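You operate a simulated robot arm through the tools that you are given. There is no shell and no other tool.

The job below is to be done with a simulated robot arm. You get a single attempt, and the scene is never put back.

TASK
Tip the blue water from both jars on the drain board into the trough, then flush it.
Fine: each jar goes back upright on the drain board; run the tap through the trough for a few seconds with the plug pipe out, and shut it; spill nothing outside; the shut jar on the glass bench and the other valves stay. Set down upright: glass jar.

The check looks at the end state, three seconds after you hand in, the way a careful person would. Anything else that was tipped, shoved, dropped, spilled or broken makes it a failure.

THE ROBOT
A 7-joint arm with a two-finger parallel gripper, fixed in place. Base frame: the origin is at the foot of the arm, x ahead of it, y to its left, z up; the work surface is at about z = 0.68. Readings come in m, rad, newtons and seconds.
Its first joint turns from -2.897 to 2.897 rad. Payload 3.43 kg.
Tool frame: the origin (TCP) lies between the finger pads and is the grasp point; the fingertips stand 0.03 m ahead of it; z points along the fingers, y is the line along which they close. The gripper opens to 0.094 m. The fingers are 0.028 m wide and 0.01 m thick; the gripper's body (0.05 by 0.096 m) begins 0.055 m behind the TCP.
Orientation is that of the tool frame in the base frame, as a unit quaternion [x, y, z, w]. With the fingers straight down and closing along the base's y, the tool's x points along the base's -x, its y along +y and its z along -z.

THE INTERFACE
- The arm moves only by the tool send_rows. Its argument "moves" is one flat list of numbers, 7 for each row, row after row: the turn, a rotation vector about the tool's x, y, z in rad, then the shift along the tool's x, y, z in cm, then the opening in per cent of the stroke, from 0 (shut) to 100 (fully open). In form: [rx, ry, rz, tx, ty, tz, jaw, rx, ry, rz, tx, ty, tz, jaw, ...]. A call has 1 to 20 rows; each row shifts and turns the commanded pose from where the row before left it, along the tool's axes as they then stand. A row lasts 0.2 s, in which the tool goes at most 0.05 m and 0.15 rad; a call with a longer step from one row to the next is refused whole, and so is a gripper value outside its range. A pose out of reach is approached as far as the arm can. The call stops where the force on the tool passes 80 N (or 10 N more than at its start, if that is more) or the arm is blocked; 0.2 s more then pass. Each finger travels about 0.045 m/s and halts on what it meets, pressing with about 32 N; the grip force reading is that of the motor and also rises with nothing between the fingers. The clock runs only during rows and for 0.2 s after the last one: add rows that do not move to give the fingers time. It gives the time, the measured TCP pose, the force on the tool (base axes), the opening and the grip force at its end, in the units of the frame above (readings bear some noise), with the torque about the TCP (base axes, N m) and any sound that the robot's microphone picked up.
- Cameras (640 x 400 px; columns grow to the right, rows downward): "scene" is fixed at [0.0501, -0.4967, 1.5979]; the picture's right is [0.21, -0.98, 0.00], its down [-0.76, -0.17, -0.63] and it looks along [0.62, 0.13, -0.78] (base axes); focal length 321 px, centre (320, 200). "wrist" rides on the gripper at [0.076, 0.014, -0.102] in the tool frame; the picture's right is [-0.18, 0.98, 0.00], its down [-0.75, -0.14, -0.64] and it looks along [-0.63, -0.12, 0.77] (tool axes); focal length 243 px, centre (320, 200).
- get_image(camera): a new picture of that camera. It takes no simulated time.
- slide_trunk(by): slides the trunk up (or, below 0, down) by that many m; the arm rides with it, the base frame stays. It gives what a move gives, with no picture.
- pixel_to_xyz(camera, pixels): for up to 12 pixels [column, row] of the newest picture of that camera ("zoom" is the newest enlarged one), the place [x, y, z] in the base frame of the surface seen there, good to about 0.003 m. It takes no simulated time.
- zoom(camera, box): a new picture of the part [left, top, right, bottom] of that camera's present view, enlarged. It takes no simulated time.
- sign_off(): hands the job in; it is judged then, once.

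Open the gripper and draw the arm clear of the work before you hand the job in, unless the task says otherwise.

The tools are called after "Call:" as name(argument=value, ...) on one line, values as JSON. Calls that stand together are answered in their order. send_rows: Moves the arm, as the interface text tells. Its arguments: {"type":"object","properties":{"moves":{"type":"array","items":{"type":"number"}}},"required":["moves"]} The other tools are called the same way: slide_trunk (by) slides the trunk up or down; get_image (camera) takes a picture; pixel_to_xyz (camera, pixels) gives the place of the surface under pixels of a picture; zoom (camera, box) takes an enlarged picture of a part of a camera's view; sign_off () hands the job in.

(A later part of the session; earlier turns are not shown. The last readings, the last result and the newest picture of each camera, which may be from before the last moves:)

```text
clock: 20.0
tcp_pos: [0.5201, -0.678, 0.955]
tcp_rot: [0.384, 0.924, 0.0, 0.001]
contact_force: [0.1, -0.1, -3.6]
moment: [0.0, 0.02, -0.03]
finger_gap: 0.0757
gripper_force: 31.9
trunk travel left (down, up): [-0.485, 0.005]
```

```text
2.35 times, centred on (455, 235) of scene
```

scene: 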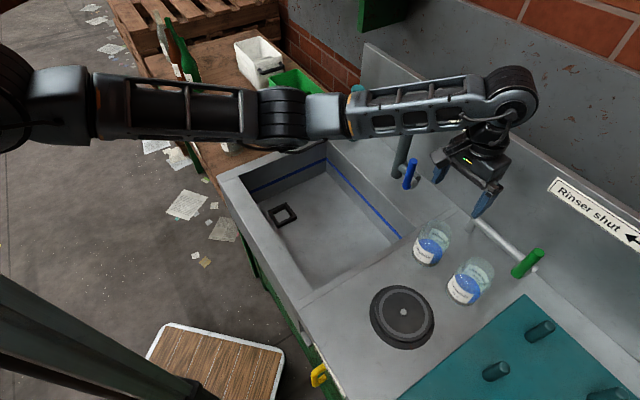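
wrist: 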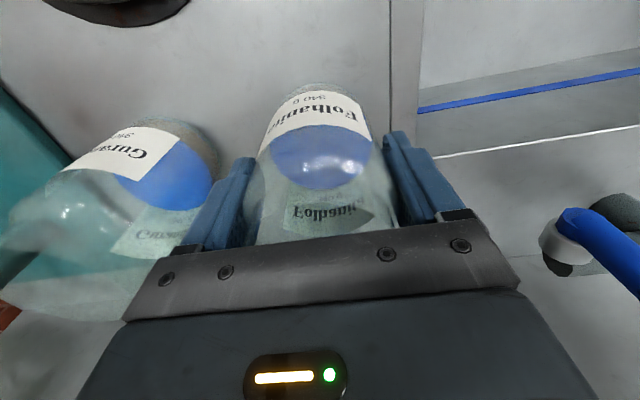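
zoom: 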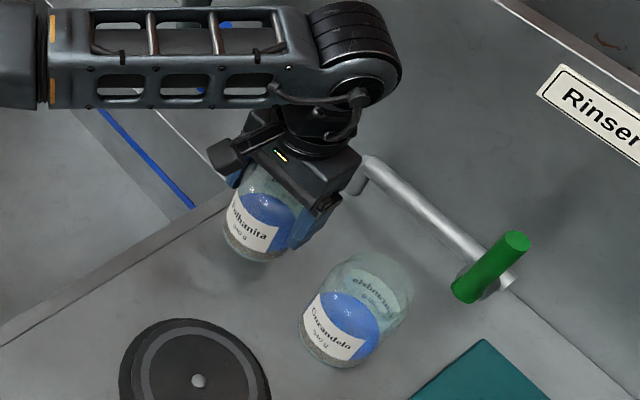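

The jar lifted with a 3.6 N load. I raise it to z≈1.18, then carry it across toward the trough.

Call:
send_rows(moves=[0, 0, 0, 0, 0, -1.5, 50, 0, 0, 0, 0, 0, -2.5, 50, 0, 0, 0, 0, 0, -2.5, 50, 0, 0, 0, 0, 0, -2.5, 50, 0, 0, 0, 0, 0, -2.5, 50, 0, 0, 0, 0, 0, -2.5, 50, 0, 0, 0, 0, 0, -2.5, 50, 0, 0, 0, 0, 0, -2.5, 50, 0, 0, 0, 0, 0, -2.0, 50, 0, 0, 0, 0, 0, -1.0, 50, 0, 0, 0, 0, 0, 0, 50])

Call:
get_image(camera="scene")

```text
clock: 22.4
tcp_pos: [0.5187, -0.6789, 1.1745]
tcp_rot: [0.384, 0.924, 0.001, 0.001]
contact_force: [-0.4, -0.1, -2.5]
moment: [0.01, 0.01, -0.02]
finger_gap: 0.0752
gripper_force: 32.1
trunk travel left (down, up): [-0.485, 0.005]
```

```text
taken
```

scene: 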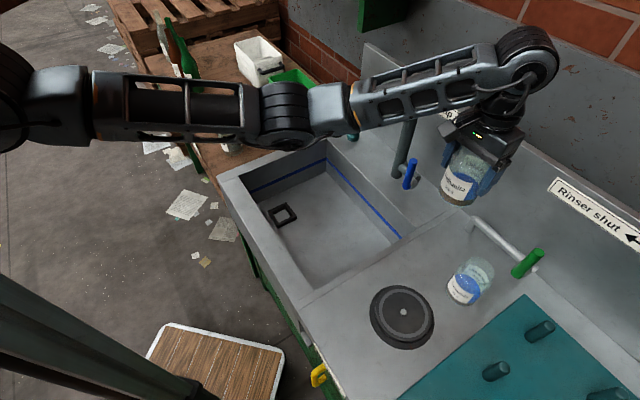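

Jar bottom is at ~1.10, above the lever and board. I carry it smoothly to over the trough (a≈0.11, b≈0.77).

Call:
send_rows(moves=[0, 0, 0, 0.32, 0.95, 0, 50, 0, 0, 0, 0.65, 1.9, 0, 50, 0, 0, 0, 0.89, 2.62, 0, 50, 0, 0, 0, 0.97, 2.85, 0, 50, 0, 0, 0, 0.97, 2.85, 0, 50, 0, 0, 0, 0.97, 2.85, 0, 50, 0, 0, 0, 0.97, 2.85, 0, 50, 0, 0, 0, 0.89, 2.62, 0, 50, 0, 0, 0, 0.65, 1.9, 0, 50, 0, 0, 0, 0.32, 0.95, 0, 50, 0, 0, 0, 0, 0, 0, 50])

Call:
get_image(camera="scene")

Call:
get_image(camera="wrist")

```text
clock: 24.8
tcp_pos: [0.6239, -0.4671, 1.1748]
tcp_rot: [0.384, 0.923, 0.001, 0.001]
contact_force: [-0.5, -0.3, -3.1]
moment: [0.0, 0.0, -0.02]
finger_gap: 0.0754
gripper_force: 32.3
trunk travel left (down, up): [-0.485, 0.005]
```

```text
taken
```

scene: 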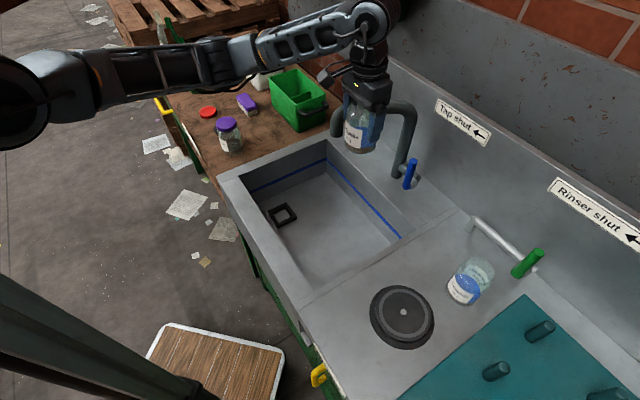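

```text
taken
```

wrist: 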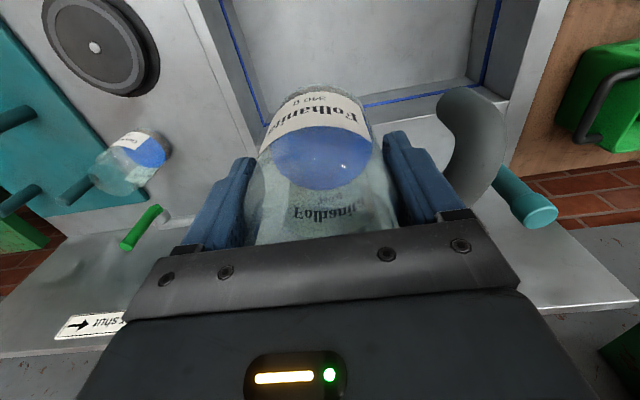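

Jar 1 is over the trough (a≈0.11, b≈0.77), clear of the spout. I lower ~5.5 cm and tilt to about 50°, before any water reaches the lip.

Call:
send_rows(moves=[0, 0, 0, 0, 0, 1.4, 50, 0, 0, 0, 0, 0, 2.0, 50, 0, 0, 0, 0, 0, 1.6, 50, 0, 0, 0, 0, 0, 0.5, 50, 0, -0.04, 0, 0, 0, 0, 50, 0, -0.08, 0, 0, 0, 0, 50, 0, -0.08, 0, 0, 0, 0, 50, 0, -0.08, 0, 0, 0, 0, 50, 0, -0.08, 0, 0, 0, 0, 50, 0, -0.08, 0, 0, 0, 0, 50, 0, -0.08, 0, 0, 0, 0, 50, 0, -0.08, 0, 0, 0, 0, 50, 0, -0.08, 0, 0, 0, 0, 50, 0, -0.08, 0, 0, 0, 0, 50, 0, -0.08, 0, 0, 0, 0, 50, 0, -0.04, 0, 0, 0, 0, 50, 0, 0, 0, 0, 0, 0, 50])

Call:
get_image(camera="scene")

Call:
get_image(camera="wrist")

```text
clock: 28.4
tcp_pos: [0.6226, -0.4668, 1.1211]
tcp_rot: [0.346, 0.835, -0.162, 0.395]
contact_force: [0.1, -0.7, -2.3]
moment: [0.05, 0.1, 0.0]
finger_gap: 0.0754
gripper_force: 31.5
trunk travel left (down, up): [-0.485, 0.005]
```

```text
taken
```

scene: 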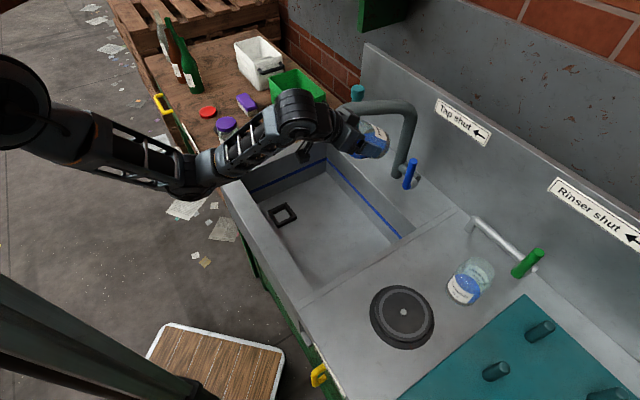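

```text
taken
```

wrist: 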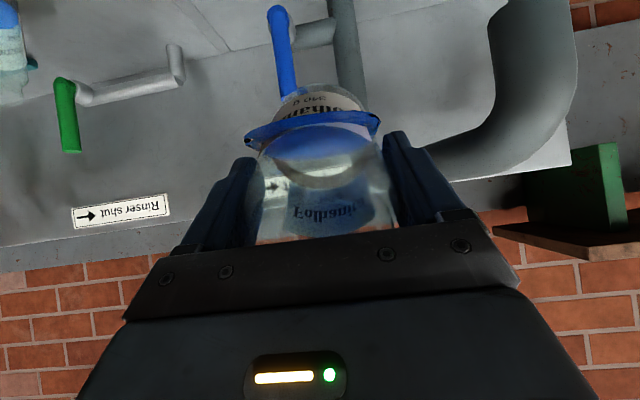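

At ~50° tilt the blue water shows near (310,130) in the wrist view. I zoom to see where it sits relative to the lip.

Call:
zoom(camera="wrist", box=[220, 60, 420, 240])

Call:
zoom(camera="scene", box=[310, 80, 440, 190])

```text
2.22 times, centred on (320, 150) of wrist
```

zoom: 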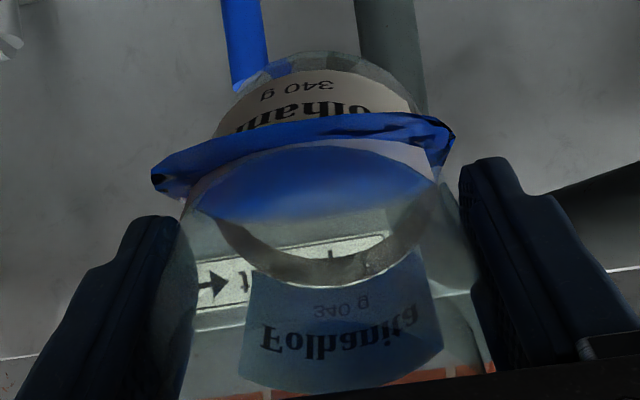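

```text
3.64 times, centred on (375, 135) of scene
```

zoom: 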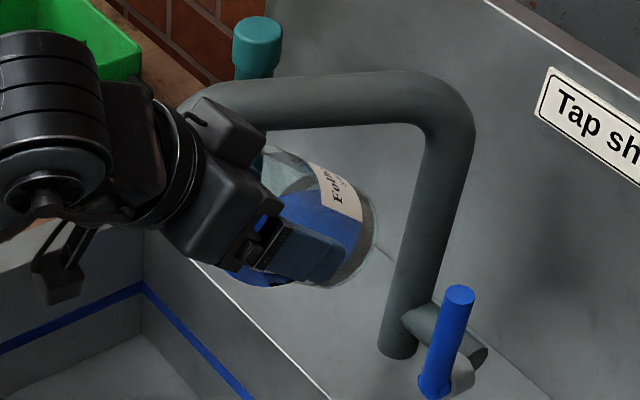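

The water surface is still below the lip. I continue the tilt slowly (0.03 rad per row) to about 85°.

Call:
send_rows(moves=[0, -0.03, 0, 0, 0, 0, 50, 0, -0.03, 0, 0, 0, 0, 50, 0, -0.03, 0, 0, 0, 0, 50, 0, -0.03, 0, 0, 0, 0, 50, 0, -0.03, 0, 0, 0, 0, 50, 0, -0.03, 0, 0, 0, 0, 50, 0, -0.03, 0, 0, 0, 0, 50, 0, -0.03, 0, 0, 0, 0, 50, 0, -0.03, 0, 0, 0, 0, 50, 0, -0.03, 0, 0, 0, 0, 50])

Call:
zoom(camera="scene", box=[240, 80, 440, 260])

Call:
zoom(camera="wrist", box=[200, 60, 440, 240])

```text
clock: 30.6
tcp_pos: [0.6229, -0.468, 1.1216]
tcp_rot: [0.319, 0.767, -0.212, 0.514]
contact_force: [0.0, -0.7, -3.4]
moment: [0.1, 0.09, -0.01]
finger_gap: 0.0754
gripper_force: 31.1
trunk travel left (down, up): [-0.485, 0.005]
```

```text
2.22 times, centred on (340, 170) of scene
```

zoom: 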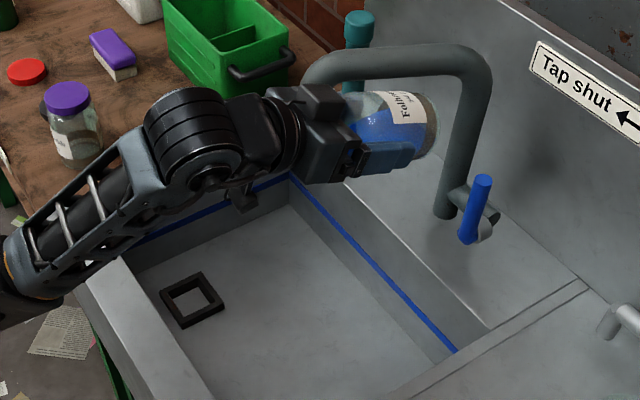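

```text
2.22 times, centred on (320, 150) of wrist
```

zoom: 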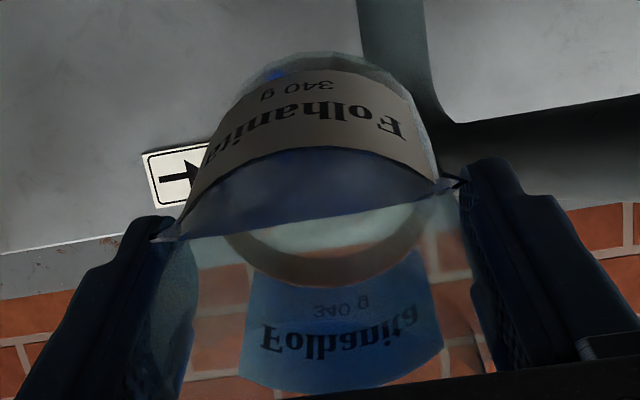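

At ~67° tilt nothing has left the jar yet. I continue slowly to ~85°.

Call:
send_rows(moves=[0, -0.03, 0, 0, 0, 0, 50, 0, -0.03, 0, 0, 0, 0, 50, 0, -0.03, 0, 0, 0, 0, 50, 0, -0.03, 0, 0, 0, 0, 50, 0, -0.03, 0, 0, 0, 0, 50, 0, -0.03, 0, 0, 0, 0, 50, 0, -0.03, 0, 0, 0, 0, 50, 0, -0.03, 0, 0, 0, 0, 50, 0, -0.03, 0, 0, 0, 0, 50, 0, -0.03, 0, 0, 0, 0, 50])

Call:
zoom(camera="scene", box=[240, 80, 440, 260])

Call:
zoom(camera="wrist", box=[200, 60, 440, 240])

```text
clock: 32.8
tcp_pos: [0.6229, -0.4673, 1.1213]
tcp_rot: [0.283, 0.681, -0.258, 0.624]
contact_force: [0.2, -0.3, -2.4]
moment: [0.01, 0.04, -0.03]
finger_gap: 0.0754
gripper_force: 32.0
trunk travel left (down, up): [-0.485, 0.005]
```

```text
2.22 times, centred on (340, 170) of scene
```

zoom: 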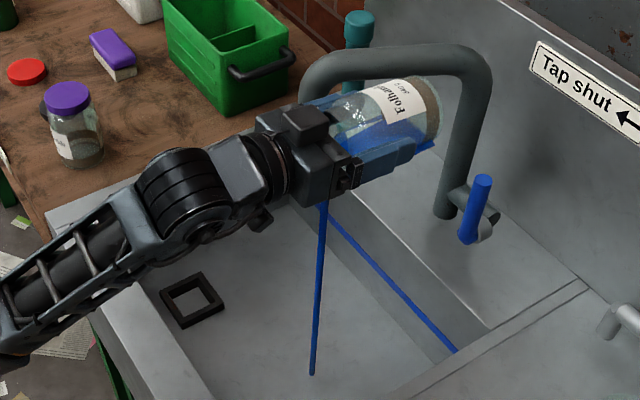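

```text
2.22 times, centred on (320, 150) of wrist
```

zoom: 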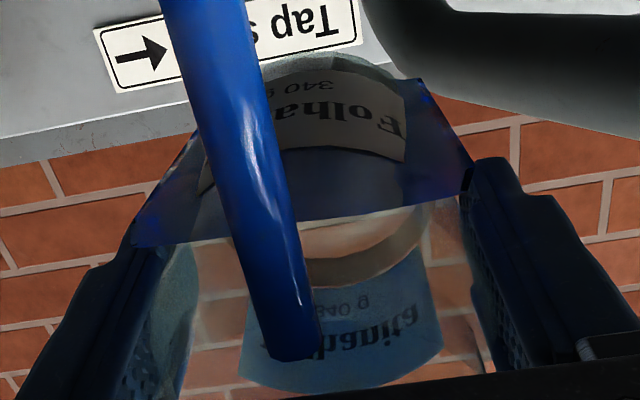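

A clean blue stream is falling straight into the trough (zoom (323,200)→(312,372)). I continue tilting slowly to ~110° so the jar drains fully.

Call:
send_rows(moves=[0, 0, 0, 0, 0, 0, 50, 0, 0, 0, 0, 0, 0, 50, 0, -0.03, 0, 0, 0, 0, 50, 0, -0.03, 0, 0, 0, 0, 50, 0, -0.03, 0, 0, 0, 0, 50, 0, -0.03, 0, 0, 0, 0, 50, 0, -0.03, 0, 0, 0, 0, 50, 0, -0.03, 0, 0, 0, 0, 50, 0, -0.03, 0, 0, 0, 0, 50, 0, -0.03, 0, 0, 0, 0, 50, 0, -0.03, 0, 0, 0, 0, 50, 0, -0.03, 0, 0, 0, 0, 50])

Call:
zoom(camera="scene", box=[240, 80, 440, 260])

Call:
zoom(camera="wrist", box=[200, 60, 440, 240])

```text
clock: 35.4
tcp_pos: [0.6232, -0.4673, 1.121]
tcp_rot: [0.242, 0.58, -0.298, 0.718]
contact_force: [-0.8, -0.6, -2.0]
moment: [0.05, 0.04, -0.01]
finger_gap: 0.0752
gripper_force: 31.6
trunk travel left (down, up): [-0.485, 0.005]
```

```text
2.22 times, centred on (340, 170) of scene
```

zoom: 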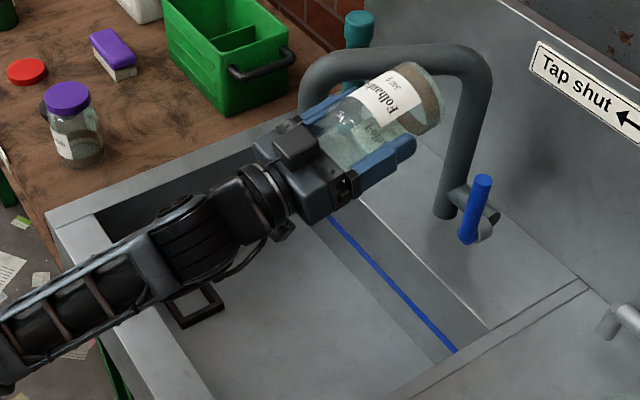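

```text
2.22 times, centred on (320, 150) of wrist
```

zoom: 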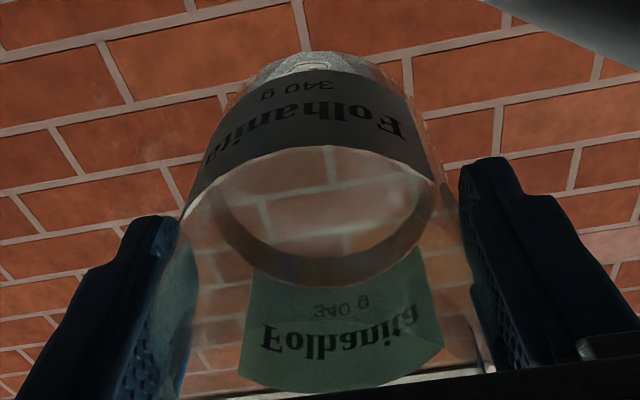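

The jar looks empty at ~102°. I tilt a bit further to ~110° and dwell 1 s to drain the last drops.

Call:
send_rows(moves=[0, -0.03, 0, 0, 0, 0, 50, 0, -0.03, 0, 0, 0, 0, 50, 0, -0.03, 0, 0, 0, 0, 50, 0, -0.03, 0, 0, 0, 0, 50, 0, -0.03, 0, 0, 0, 0, 50, 0, 0, 0, 0, 0, 0, 50, 0, 0, 0, 0, 0, 0, 50, 0, 0, 0, 0, 0, 0, 50, 0, 0, 0, 0, 0, 0, 50, 0, 0, 0, 0, 0, 0, 50])

Call:
zoom(camera="scene", box=[200, 80, 460, 260])

```text
clock: 37.6
tcp_pos: [0.6229, -0.4681, 1.1203]
tcp_rot: [0.218, 0.525, -0.315, 0.76]
contact_force: [0.5, 0.0, -2.8]
moment: [0.03, 0.08, 0.0]
finger_gap: 0.0753
gripper_force: 31.8
trunk travel left (down, up): [-0.485, 0.005]
```

```text
2.22 times, centred on (330, 170) of scene
```

zoom: 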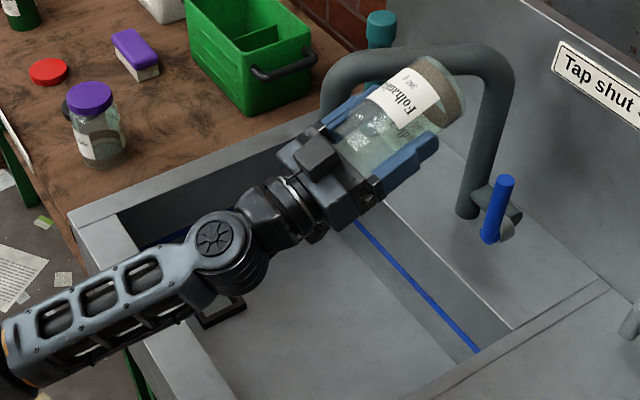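

Jar 1 has been drained at 110.7°. I rotate it back upright (1.931 rad in 16 rows).

Call:
send_rows(moves=[0, 0.06, 0, 0, 0, 0, 50, 0, 0.1207, 0, 0, 0, 0, 50, 0, 0.1207, 0, 0, 0, 0, 50, 0, 0.1207, 0, 0, 0, 0, 50, 0, 0.1207, 0, 0, 0, 0, 50, 0, 0.1207, 0, 0, 0, 0, 50, 0, 0.1207, 0, 0, 0, 0, 50, 0, 0.1207, 0, 0, 0, 0, 50, 0, 0.1207, 0, 0, 0, 0, 50, 0, 0.1207, 0, 0, 0, 0, 50, 0, 0.1207, 0, 0, 0, 0, 50, 0, 0.1207, 0, 0, 0, 0, 50, 0, 0.1207, 0, 0, 0, 0, 50, 0, 0.1207, 0, 0, 0, 0, 50, 0, 0.1207, 0, 0, 0, 0, 50, 0, 0.1207, 0, 0, 0, 0, 50, 0, 0.0607, 0, 0, 0, 0, 50, 0, 0, 0, 0, 0, 0, 50])

Call:
get_image(camera="scene")

Call:
get_image(camera="wrist")

```text
clock: 41.4
tcp_pos: [0.6231, -0.4696, 1.1223]
tcp_rot: [0.373, 0.895, -0.096, 0.225]
contact_force: [0.2, -0.2, -1.2]
moment: [0.03, 0.04, -0.03]
finger_gap: 0.0756
gripper_force: 32.4
out of reach, approached as far as the arm can: row 13, 14, 15, 16
trunk travel left (down, up): [-0.485, 0.005]
```

```text
taken
```

scene: 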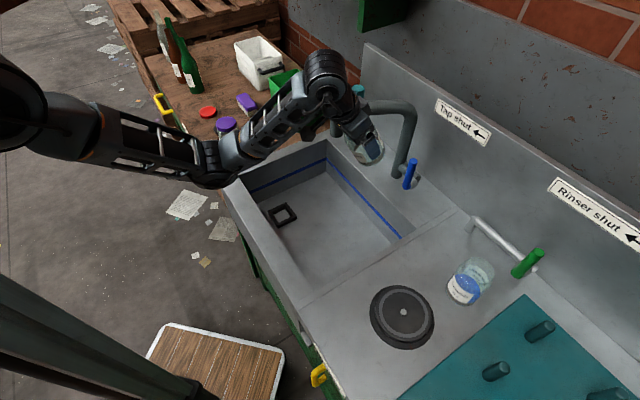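

```text
taken
```

wrist: 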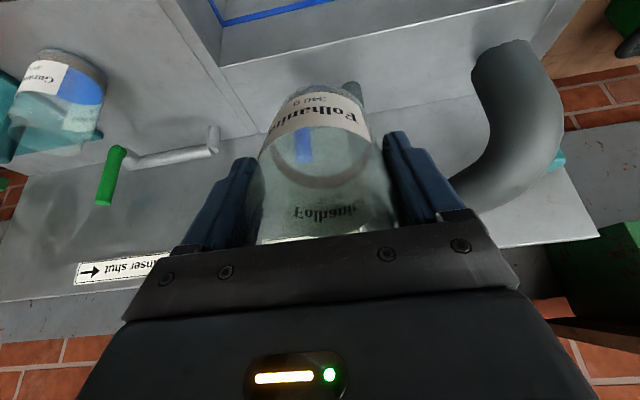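

The untilt stalled at ~28° (arm posture limit). The trough is under the empty jar, so I move up a few cm to see whether the pose becomes reachable.

Call:
send_rows(moves=[0, 0, 0, 0, 0, -1.5, 50, 0, 0, 0, 0, 0, -2.0, 50, 0, 0, 0, 0, 0, -2.0, 50, 0, 0, 0, 0, 0, 0, 50])

Call:
get_image(camera="scene")

```text
clock: 42.4
tcp_pos: [0.6063, -0.4495, 1.1695]
tcp_rot: [0.372, 0.897, -0.091, 0.221]
contact_force: [-0.8, -0.7, -1.6]
moment: [0.05, 0.03, -0.01]
finger_gap: 0.0754
gripper_force: 31.7
trunk travel left (down, up): [-0.485, 0.005]
```

```text
taken
```

scene: 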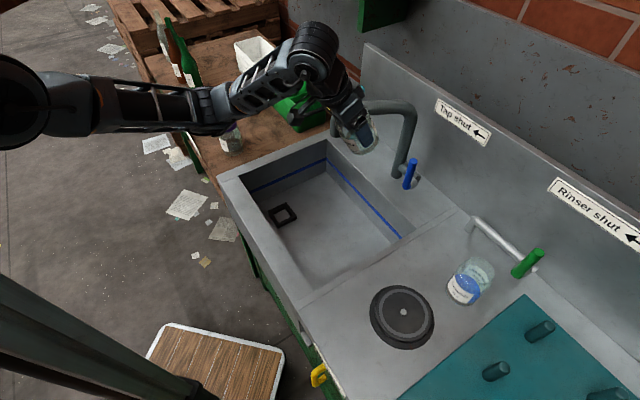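

The commanded pose follows the measured one. Now at z≈1.17 I try the remaining 0.48 rad of untilt.

Call:
send_rows(moves=[0, 0.08, 0, 0, 0, 0, 50, 0, 0.08, 0, 0, 0, 0, 50, 0, 0.08, 0, 0, 0, 0, 50, 0, 0.08, 0, 0, 0, 0, 50, 0, 0.08, 0, 0, 0, 0, 50, 0, 0.082, 0, 0, 0, 0, 50, 0, 0, 0, 0, 0, 0, 50])

Call:
get_image(camera="scene")

```text
clock: 44.0
tcp_pos: [0.6069, -0.4496, 1.1706]
tcp_rot: [0.383, 0.924, 0.001, 0.0]
contact_force: [-0.2, -0.3, -2.3]
moment: [-0.02, 0.03, 0.01]
finger_gap: 0.0754
gripper_force: 32.5
trunk travel left (down, up): [-0.485, 0.005]
```

```text
taken
```

scene: 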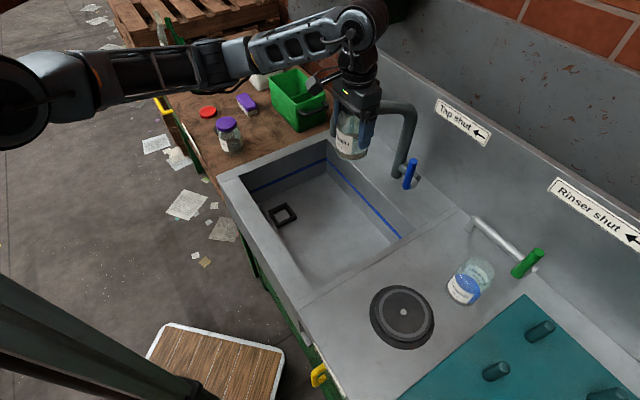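

Upright again at (0.607,-0.450,1.171). I carry the empty jar back over its original spot (0.5185,-0.679).

Call:
send_rows(moves=[0, 0, 0, -0.42, -0.96, 0, 50, 0, 0, 0, -0.85, -1.91, 0, 50, 0, 0, 0, -1.16, -2.63, 0, 50, 0, 0, 0, -1.27, -2.87, 0, 50, 0, 0, 0, -1.27, -2.87, 0, 50, 0, 0, 0, -1.27, -2.87, 0, 50, 0, 0, 0, -1.27, -2.87, 0, 50, 0, 0, 0, -1.16, -2.63, 0, 50, 0, 0, 0, -0.85, -1.91, 0, 50, 0, 0, 0, -0.42, -0.96, 0, 50, 0, 0, 0, 0, 0, 0, 50])

Call:
get_image(camera="wrist")

```text
clock: 46.4
tcp_pos: [0.5156, -0.6782, 1.1699]
tcp_rot: [0.383, 0.924, 0.0, 0.002]
contact_force: [-0.4, -0.2, -2.2]
moment: [0.0, 0.01, 0.04]
finger_gap: 0.0753
gripper_force: 31.7
trunk travel left (down, up): [-0.485, 0.005]
```

```text
taken
```

wrist: 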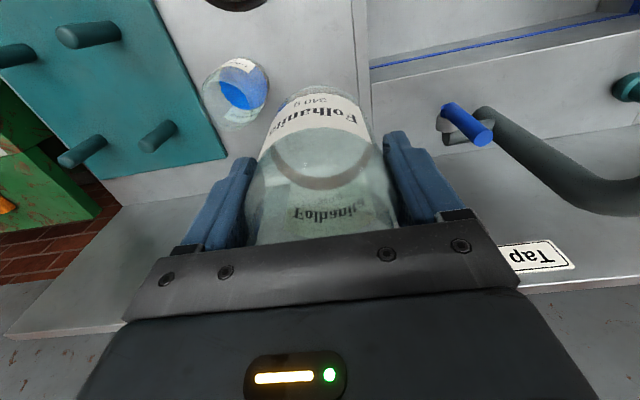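

The jar is empty (clear glass in view). I lower it to just above the board (z≈0.94).

Call:
send_rows(moves=[0, 0, 0, 0, 0, 1.5, 50, 0, 0, 0, 0, 0, 2.5, 50, 0, 0, 0, 0, 0, 2.5, 50, 0, 0, 0, 0, 0, 2.5, 50, 0, 0, 0, 0, 0, 2.5, 50, 0, 0, 0, 0, 0, 2.5, 50, 0, 0, 0, 0, 0, 2.5, 50, 0, 0, 0, 0, 0, 2.5, 50, 0, 0, 0, 0, 0, 2.0, 50, 0, 0, 0, 0, 0, 1.5, 50, 0, 0, 0, 0, 0, 0.5, 50, 0, 0, 0, 0, 0, 0, 50])

Call:
zoom(camera="scene", box=[370, 150, 540, 320])

```text
clock: 49.0
tcp_pos: [0.5171, -0.6796, 0.9392]
tcp_rot: [0.383, 0.924, 0.001, 0.001]
contact_force: [0.3, -0.8, -2.1]
moment: [0.01, -0.02, -0.02]
finger_gap: 0.0751
gripper_force: 31.7
trunk travel left (down, up): [-0.485, 0.005]
```

```text
2.35 times, centred on (455, 235) of scene
```

zoom: 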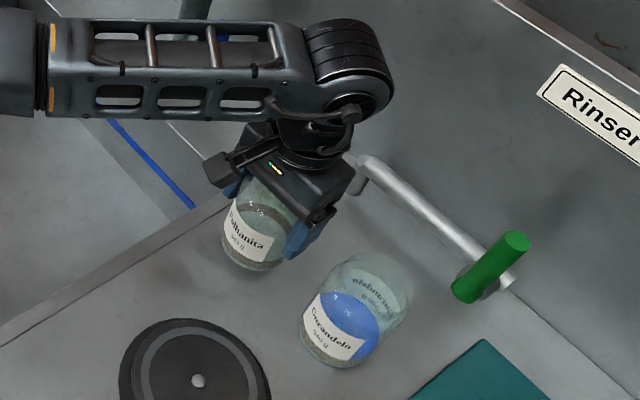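

The jar hangs ~1.5 cm above the board. I lower the rest in small steps and look for the contact force.

Call:
send_rows(moves=[0, 0, 0, 0, 0, 0.5, 50, 0, 0, 0, 0, 0, 0.4, 50, 0, 0, 0, 0, 0, 0.3, 50, 0, 0, 0, 0, 0, 0.2, 50, 0, 0, 0, 0, 0, 0, 50])

```text
clock: 50.2
tcp_pos: [0.5167, -0.6786, 0.9261]
tcp_rot: [0.383, 0.924, 0.001, 0.001]
contact_force: [0.2, 1.9, 3.1]
moment: [0.23, 0.12, -0.1]
finger_gap: 0.0753
gripper_force: 32.1
trunk travel left (down, up): [-0.485, 0.005]
```

The board now pushes back (+3.1 N, from −2.1 N), so the jar is seated. I open the gripper fully.

Call:
send_rows(moves=[0, 0, 0, 0, 0, 0, 85, 0, 0, 0, 0, 0, 0, 100, 0, 0, 0, 0, 0, 0, 100, 0, 0, 0, 0, 0, 0, 100])

Call:
get_image(camera="wrist")

```text
clock: 51.2
tcp_pos: [0.5164, -0.6778, 0.926]
tcp_rot: [0.384, 0.923, 0.001, 0.002]
contact_force: [0.0, 0.6, 0.4]
moment: [0.0, 0.01, -0.01]
finger_gap: 0.0937
gripper_force: 0.0
trunk travel left (down, up): [-0.485, 0.005]
```

```text
taken
```

wrist: 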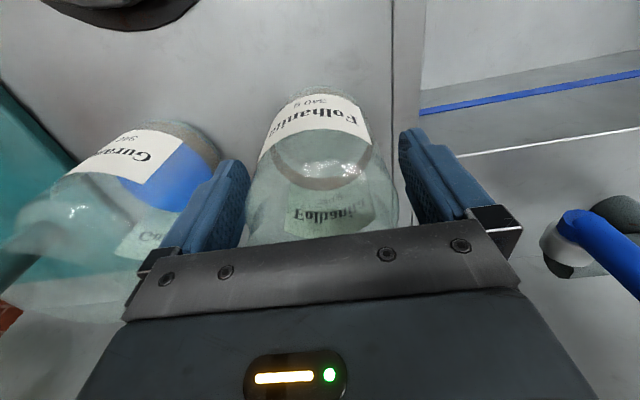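

The jar stands free between open fingers. I lift straight up to z≈1.12.

Call:
send_rows(moves=[0, 0, 0, 0, 0, -1.5, 100, 0, 0, 0, 0, 0, -3.0, 100, 0, 0, 0, 0, 0, -4.0, 100, 0, 0, 0, 0, 0, -4.0, 100, 0, 0, 0, 0, 0, -4.0, 100, 0, 0, 0, 0, 0, -3.0, 100, 0, 0, 0, 0, 0, 0, 100])

Call:
get_image(camera="scene")

Call:
get_image(camera="wrist")

```text
clock: 52.8
tcp_pos: [0.5163, -0.6783, 1.119]
tcp_rot: [0.384, 0.923, 0.0, 0.001]
contact_force: [0.3, 0.6, 0.5]
moment: [0.01, 0.0, -0.01]
finger_gap: 0.094
gripper_force: 0.0
trunk travel left (down, up): [-0.485, 0.005]
```

```text
taken
```

scene: 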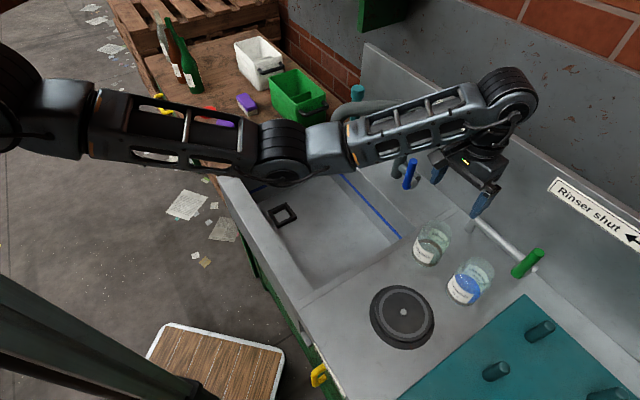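

```text
taken
```

wrist: 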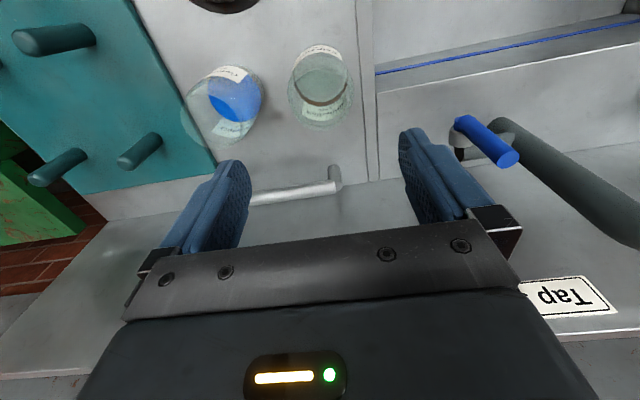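

Jar 1 stands upright and empty on the board. I move 12 cm along −a over jar 2.

Call:
send_rows(moves=[0, 0, 0, -0.15, -4.0, 0, 100, 0, 0, 0, -0.15, -4.0, 0, 100, 0, 0, 0, -0.15, -4.0, 0, 100, 0, 0, 0, 0, 0, 0, 100])

Call:
get_image(camera="wrist")

Call:
zoom(camera="wrist", box=[265, 30, 375, 140])

Call:
get_image(camera="scene")

```text
clock: 53.8
tcp_pos: [0.432, -0.7516, 1.1215]
tcp_rot: [0.384, 0.923, 0.0, 0.002]
contact_force: [0.1, 0.9, -1.1]
moment: [-0.02, -0.03, -0.02]
finger_gap: 0.094
gripper_force: 0.0
out of reach, approached as far as the arm can: row 3
trunk travel left (down, up): [-0.485, 0.005]
```

```text
taken
```

wrist: 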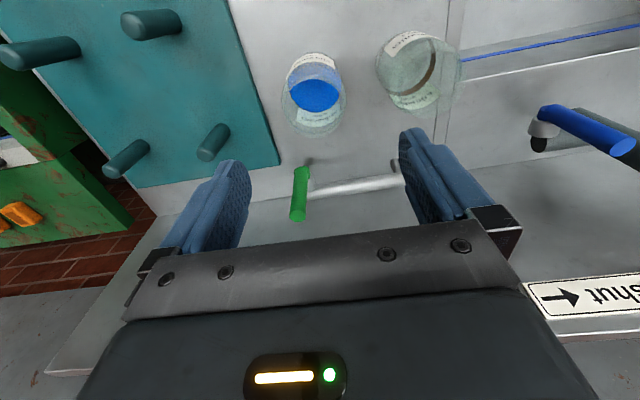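

```text
3.64 times, centred on (320, 85) of wrist
```

zoom: 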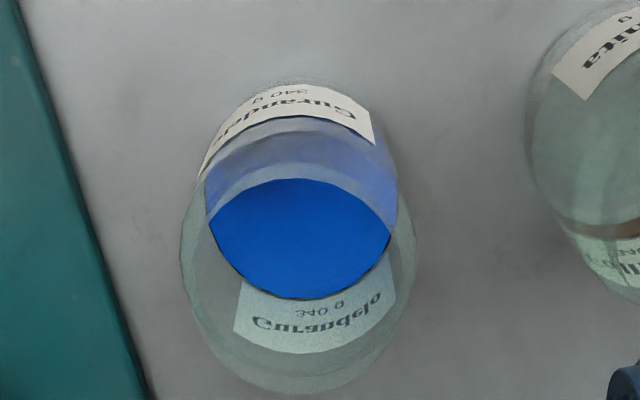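

```text
taken
```

scene: 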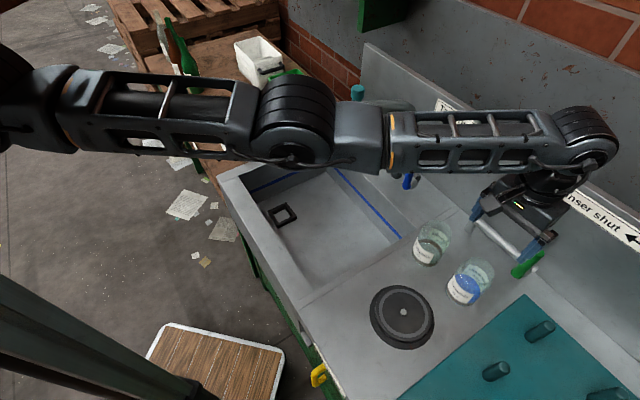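

Row 3 hit a reach limit at (0.432,-0.752), about 1.4 cm short. I check the arm's geometry to decide whether lowering the trunk helps.

Call:
pixel_to_xyz(camera="scene", pixels=[[10, 90], [40, 100], [100, 110], [200, 115], [300, 100], [370, 125], [470, 125], [550, 125], [590, 125], [545, 190], [520, 200]])

```text
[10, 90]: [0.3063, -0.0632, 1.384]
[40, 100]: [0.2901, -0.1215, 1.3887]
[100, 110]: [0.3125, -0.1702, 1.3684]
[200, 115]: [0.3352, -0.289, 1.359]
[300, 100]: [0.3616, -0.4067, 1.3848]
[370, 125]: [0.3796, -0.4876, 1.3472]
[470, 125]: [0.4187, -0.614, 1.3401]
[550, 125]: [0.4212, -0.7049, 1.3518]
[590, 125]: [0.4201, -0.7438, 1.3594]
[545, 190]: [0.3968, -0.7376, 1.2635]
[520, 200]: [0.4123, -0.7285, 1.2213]
```

The arm's outer two links are nearly straight, but the inner joint could still turn. I try the remaining ~1.4 cm in small steps.

Call:
send_rows(moves=[0, 0, 0, -0.3, -0.2, 0, 100, 0, 0, 0, -0.3, -0.2, 0, 100, 0, 0, 0, -0.3, -0.2, 0, 100, 0, 0, 0, -0.3, -0.2, 0, 100, 0, 0, 0, 0, 0, 0, 100])

Call:
get_image(camera="scene")

```text
clock: 55.0
tcp_pos: [0.4331, -0.7525, 1.122]
tcp_rot: [0.383, 0.924, 0.001, 0.001]
contact_force: [-0.1, -0.5, 0.5]
moment: [-0.01, 0.0, 0.0]
finger_gap: 0.094
gripper_force: 0.2
out of reach, approached as far as the arm can: row 1, 2, 3, 4
trunk travel left (down, up): [-0.485, 0.005]
```

```text
taken
```

scene: 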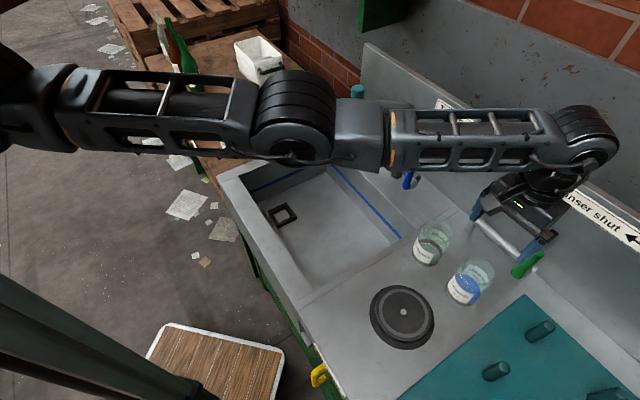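

The reach is limited with the high trunk: the shoulder joint near (0.29,-0.05) is fixed and ~2 cm too far. Lowering the trunk 0.1 brings the shoulder level with the wrist (TCP to ~1.02, fingertips still 2.5 cm above the rim), plus a small tool tilt will suffice.

Call:
slide_trunk(by=-0.09)

Call:
get_image(camera="scene")

Call:
get_image(camera="wrist")

```text
clock: 56.2
tcp_pos: [0.4327, -0.752, 1.0323]
tcp_rot: [0.383, 0.924, 0.001, 0.002]
contact_force: [0.7, 0.1, -0.3]
moment: [-0.02, -0.03, -0.03]
finger_gap: 0.0941
gripper_force: 0.0
trunk travel left (down, up): [-0.395, 0.095]
```

```text
taken
```

scene: 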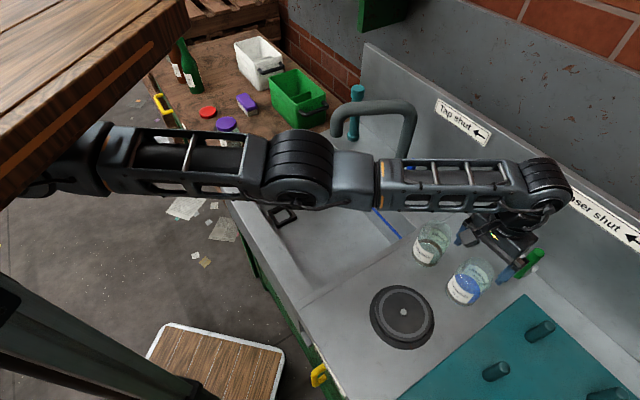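

```text
taken
```

wrist: 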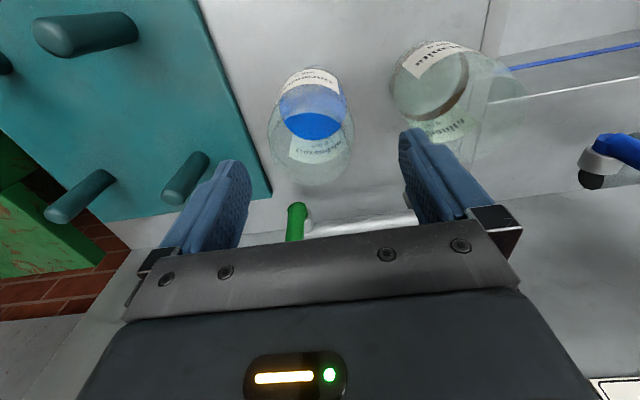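

Jar 2's rim is below, slightly left and behind. I tilt the tool 7° (hand toward the robot) and shift toward the jar centre (Δa≈-0.7 cm, Δb≈+1.0 cm).

Call:
send_rows(moves=[0, -0.061, 0, 0, 0, 0, 100, 0, -0.061, 0, 0, 0, 0, 100, 0, 0, 0, -0.35, -0.25, 0, 100, 0, 0, 0, -0.35, -0.25, 0, 100, 0, 0, 0, -0.35, -0.25, 0, 100, 0, 0, 0, 0, 0, 0, 100])

Call:
get_image(camera="wrist")

```text
clock: 57.6
tcp_pos: [0.4356, -0.7663, 1.0335]
tcp_rot: [0.382, 0.922, -0.023, 0.058]
contact_force: [-0.1, 0.4, 0.8]
moment: [-0.01, -0.03, -0.01]
finger_gap: 0.094
gripper_force: 0.1
trunk travel left (down, up): [-0.395, 0.095]
```

```text
taken
```

wrist: 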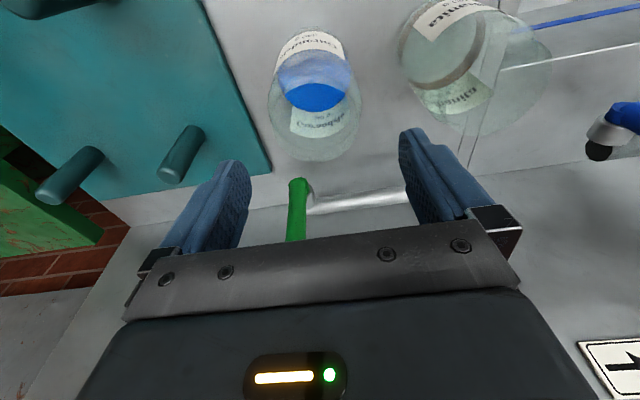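

Reach is fine now: TCP (0.4356,-0.7663,1.0335). I zoom to verify the rim centre against the expected pixel (318,122).

Call:
zoom(camera="wrist", box=[250, 10, 390, 180])

```text
2.35 times, centred on (320, 95) of wrist
```

zoom: 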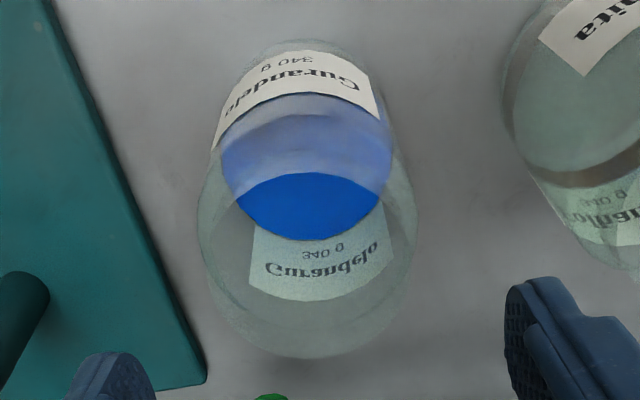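

Rim centre is within 3 mm of expected. I shift −2 mm along tool y and descend vertically to z≈0.928.

Call:
send_rows(moves=[0, 0, 0, 0.305, -0.2, 2.48, 100, 0, 0, 0, 0.305, 0, 2.48, 100, 0, 0, 0, 0.305, 0, 2.48, 100, 0, 0, 0, 0.24, 0, 1.95, 100, 0, 0, 0, 0.12, 0, 1.0, 100, 0, 0, 0, 0, 0, 0, 100])

Call:
get_image(camera="wrist")

Call:
zoom(camera="scene", box=[400, 190, 580, 330])

```text
clock: 59.0
tcp_pos: [0.4322, -0.759, 0.9288]
tcp_rot: [0.383, 0.922, -0.023, 0.058]
contact_force: [-0.1, 0.5, 0.2]
moment: [0.02, 0.02, 0.0]
finger_gap: 0.094
gripper_force: 0.1
out of reach, approached as far as the arm can: row 4
trunk travel left (down, up): [-0.395, 0.095]
```

```text
taken
```

wrist: 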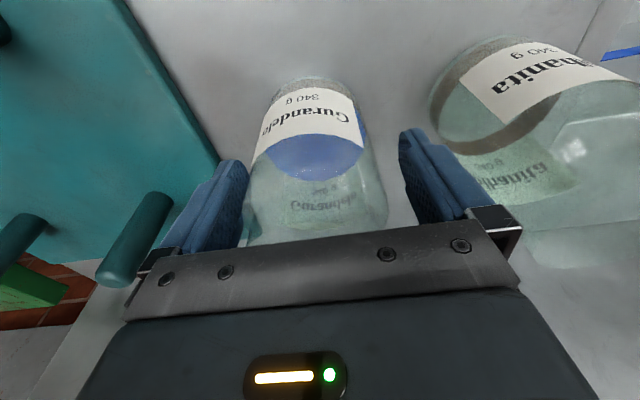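

```text
2.86 times, centred on (490, 260) of scene
```

zoom: 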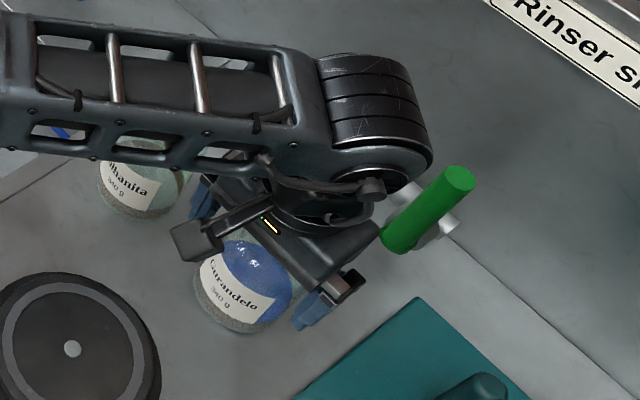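

The gripper corner appears near the green rinser lever in projection; I check real distances at zoom pixels (370,235) and (400,240), and others.

Call:
pixel_to_xyz(camera="zoom", pixels=[[372, 235], [360, 250], [340, 275], [400, 240], [430, 200], [460, 180], [395, 160], [410, 180], [350, 285], [310, 320]])

```text
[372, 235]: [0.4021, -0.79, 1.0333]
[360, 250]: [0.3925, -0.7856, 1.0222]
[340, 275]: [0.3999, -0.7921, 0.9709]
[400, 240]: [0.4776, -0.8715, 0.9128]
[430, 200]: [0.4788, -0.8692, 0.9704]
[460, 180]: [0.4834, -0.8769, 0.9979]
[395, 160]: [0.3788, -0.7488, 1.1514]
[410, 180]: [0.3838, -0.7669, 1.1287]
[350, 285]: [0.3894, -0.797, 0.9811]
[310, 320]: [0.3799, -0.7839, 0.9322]
```

The hand is 11 cm from the green lever, fine. TCP is ~6 mm short of the jar axis, so I add 0.05 rad of tilt and shift +6 mm in b.

Call:
send_rows(moves=[0, -0.05, 0, 0, 0, 0, 100, 0, 0, 0, -0.3, 0, 0, 100, 0, 0, 0, -0.3, 0, 0, 100, 0, 0, 0, 0, 0, 0, 100])

Call:
get_image(camera="wrist")

```text
clock: 60.0
tcp_pos: [0.4368, -0.7672, 0.9303]
tcp_rot: [0.381, 0.92, -0.032, 0.08]
contact_force: [-0.3, -0.1, 0.1]
moment: [0.01, 0.0, 0.05]
finger_gap: 0.0943
gripper_force: 0.0
out of reach, approached as far as the arm can: row 1
trunk travel left (down, up): [-0.395, 0.095]
```

```text
taken
```

wrist: 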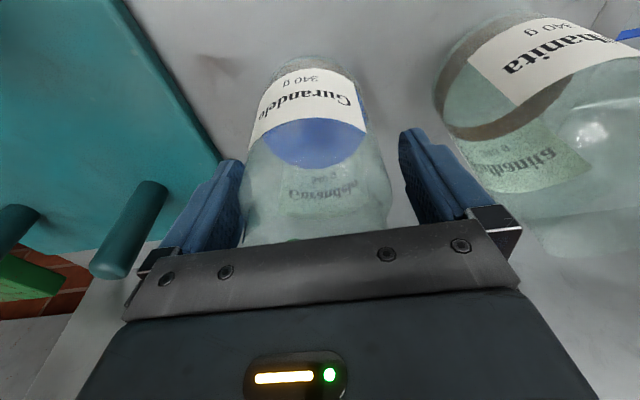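

TCP is now at (0.4368,-0.7672,0.930) with 10° tilt, jar between the fingers as with jar 1. I close the gripper.

Call:
send_rows(moves=[0, 0, 0, 0, 0, 0, 50, 0, 0, 0, 0, 0, 0, 50, 0, 0, 0, 0, 0, 0, 50, 0, 0, 0, 0, 0, 0, 50, 0, 0, 0, 0, 0, 0, 50])

Call:
get_image(camera="wrist")

```text
clock: 61.2
tcp_pos: [0.4373, -0.7664, 0.9297]
tcp_rot: [0.382, 0.92, -0.031, 0.08]
contact_force: [-0.9, 0.0, 0.6]
moment: [-0.08, 0.12, -0.03]
finger_gap: 0.0752
gripper_force: 32.8
trunk travel left (down, up): [-0.395, 0.095]
```

```text
taken
```

wrist: 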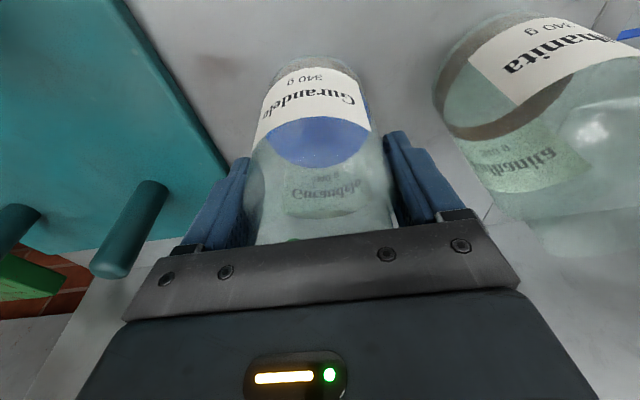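

Jar 2 is gripped (0.0752, 32.8 N). I lift 3 cm gently along the vertical and check the load.

Call:
send_rows(moves=[0, 0, 0, -0.086, 0, -0.49, 50, 0, 0, 0, -0.172, 0, -0.985, 50, 0, 0, 0, -0.258, 0, -1.48, 50, 0, 0, 0, 0, 0, 0, 50])

Call:
zoom(camera="scene", box=[400, 190, 580, 330])

```text
clock: 62.2
tcp_pos: [0.437, -0.7687, 0.958]
tcp_rot: [0.382, 0.92, -0.031, 0.08]
contact_force: [0.4, 0.2, -3.1]
moment: [-0.01, -0.01, -0.02]
finger_gap: 0.0753
gripper_force: 31.9
trunk travel left (down, up): [-0.395, 0.095]
```

```text
2.86 times, centred on (490, 260) of scene
```

zoom: 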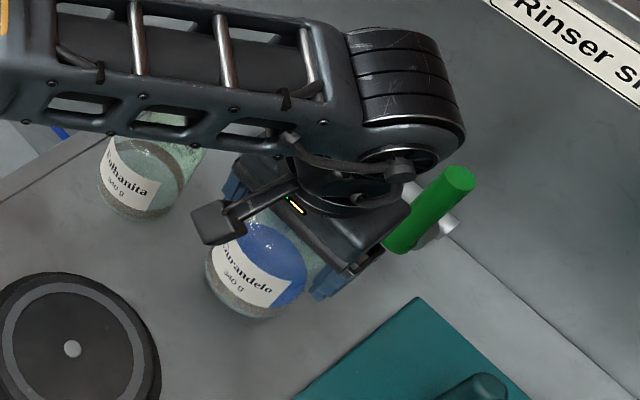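

Load 3.1 N, jar upright. I raise the trunk 0.09 for a straight vertical lift.

Call:
slide_trunk(by=0.09)

Call:
send_rows(moves=[0, 0, 0, -0.172, 0, -0.985, 50, 0, 0, 0, -0.344, 0, -1.97, 50, 0, 0, 0, -0.344, 0, -1.97, 50, 0, 0, 0, -0.344, 0, -1.97, 50, 0, 0, 0, -0.344, 0, -1.97, 50, 0, 0, 0, -0.344, 0, -1.97, 50, 0, 0, 0, -0.172, 0, -0.985, 50, 0, 0, 0, 0, 0, 0, 50])

Call:
get_image(camera="scene")

```text
clock: 63.5
tcp_pos: [0.4375, -0.7682, 1.0486]
tcp_rot: [0.382, 0.92, -0.032, 0.079]
contact_force: [-0.7, -0.3, -3.9]
moment: [-0.01, -0.04, 0.01]
finger_gap: 0.0752
gripper_force: 32.0
trunk travel left (down, up): [-0.485, 0.005]
```

```text
clock: 65.3
tcp_pos: [0.4377, -0.778, 1.1682]
tcp_rot: [0.381, 0.921, -0.031, 0.079]
contact_force: [0.5, -0.6, -3.7]
moment: [0.0, 0.01, 0.02]
finger_gap: 0.0753
gripper_force: 31.9
out of reach, approached as far as the arm can: row 2, 4
trunk travel left (down, up): [-0.485, 0.005]
```

```text
taken
```

scene: 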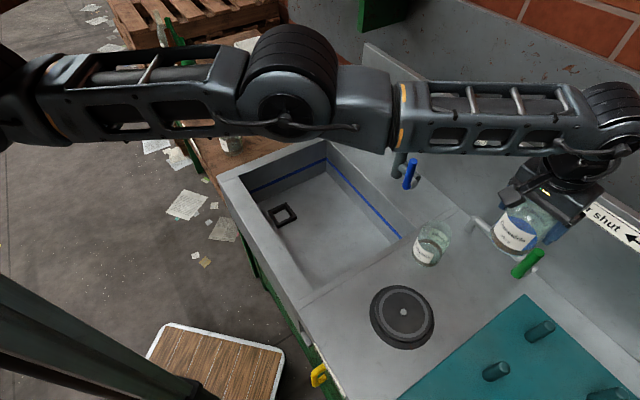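

Jar 2's bottom is ~1.085, well above jar 1's rim (0.967). I carry it smoothly over to the trough (a≈0.11, b≈0.77).

Call:
send_rows(moves=[0, 0, 0, 0.254, 1.0, -0.044, 50, 0, 0, 0, 0.444, 1.75, -0.077, 50, 0, 0, 0, 0.57, 2.25, -0.1, 50, 0, 0, 0, 0.634, 2.5, -0.11, 50, 0, 0, 0, 0.634, 2.5, -0.11, 50, 0, 0, 0, 0.634, 2.5, -0.11, 50, 0, 0, 0, 0.634, 2.5, -0.11, 50, 0, 0, 0, 0.634, 2.5, -0.11, 50, 0, 0, 0, 0.634, 2.5, -0.11, 50, 0, 0, 0, 0.634, 2.5, -0.11, 50, 0, 0, 0, 0.634, 2.5, -0.11, 50, 0, 0, 0, 0.634, 2.5, -0.11, 50, 0, 0, 0, 0.634, 2.5, -0.11, 50, 0, 0, 0, 0.57, 2.25, -0.1, 50, 0, 0, 0, 0.444, 1.75, -0.077, 50, 0, 0, 0, 0.254, 1.0, -0.044, 50, 0, 0, 0, 0, 0, 0, 50])

Call:
get_image(camera="scene")

Call:
get_image(camera="wrist")

```text
clock: 68.9
tcp_pos: [0.697, -0.6918, 1.1702]
tcp_rot: [0.382, 0.92, -0.031, 0.079]
contact_force: [-0.5, -0.9, -3.1]
moment: [-0.04, 0.0, 0.0]
finger_gap: 0.0752
gripper_force: 32.6
out of reach, approached as far as the arm can: row 1, 2, 3, 4, 5, 6, 7, 8, 9, 10, 11, 12, 13, 14, 15, 16
trunk travel left (down, up): [-0.485, 0.005]
```

```text
taken
```

scene: 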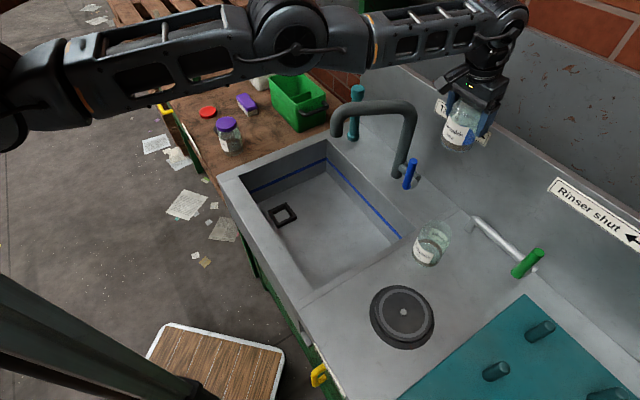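

```text
taken
```

wrist: 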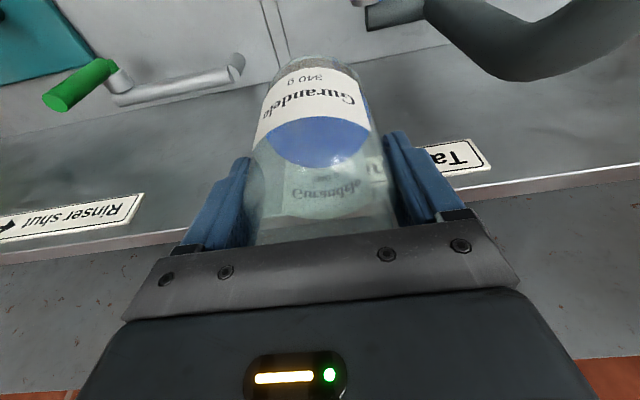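

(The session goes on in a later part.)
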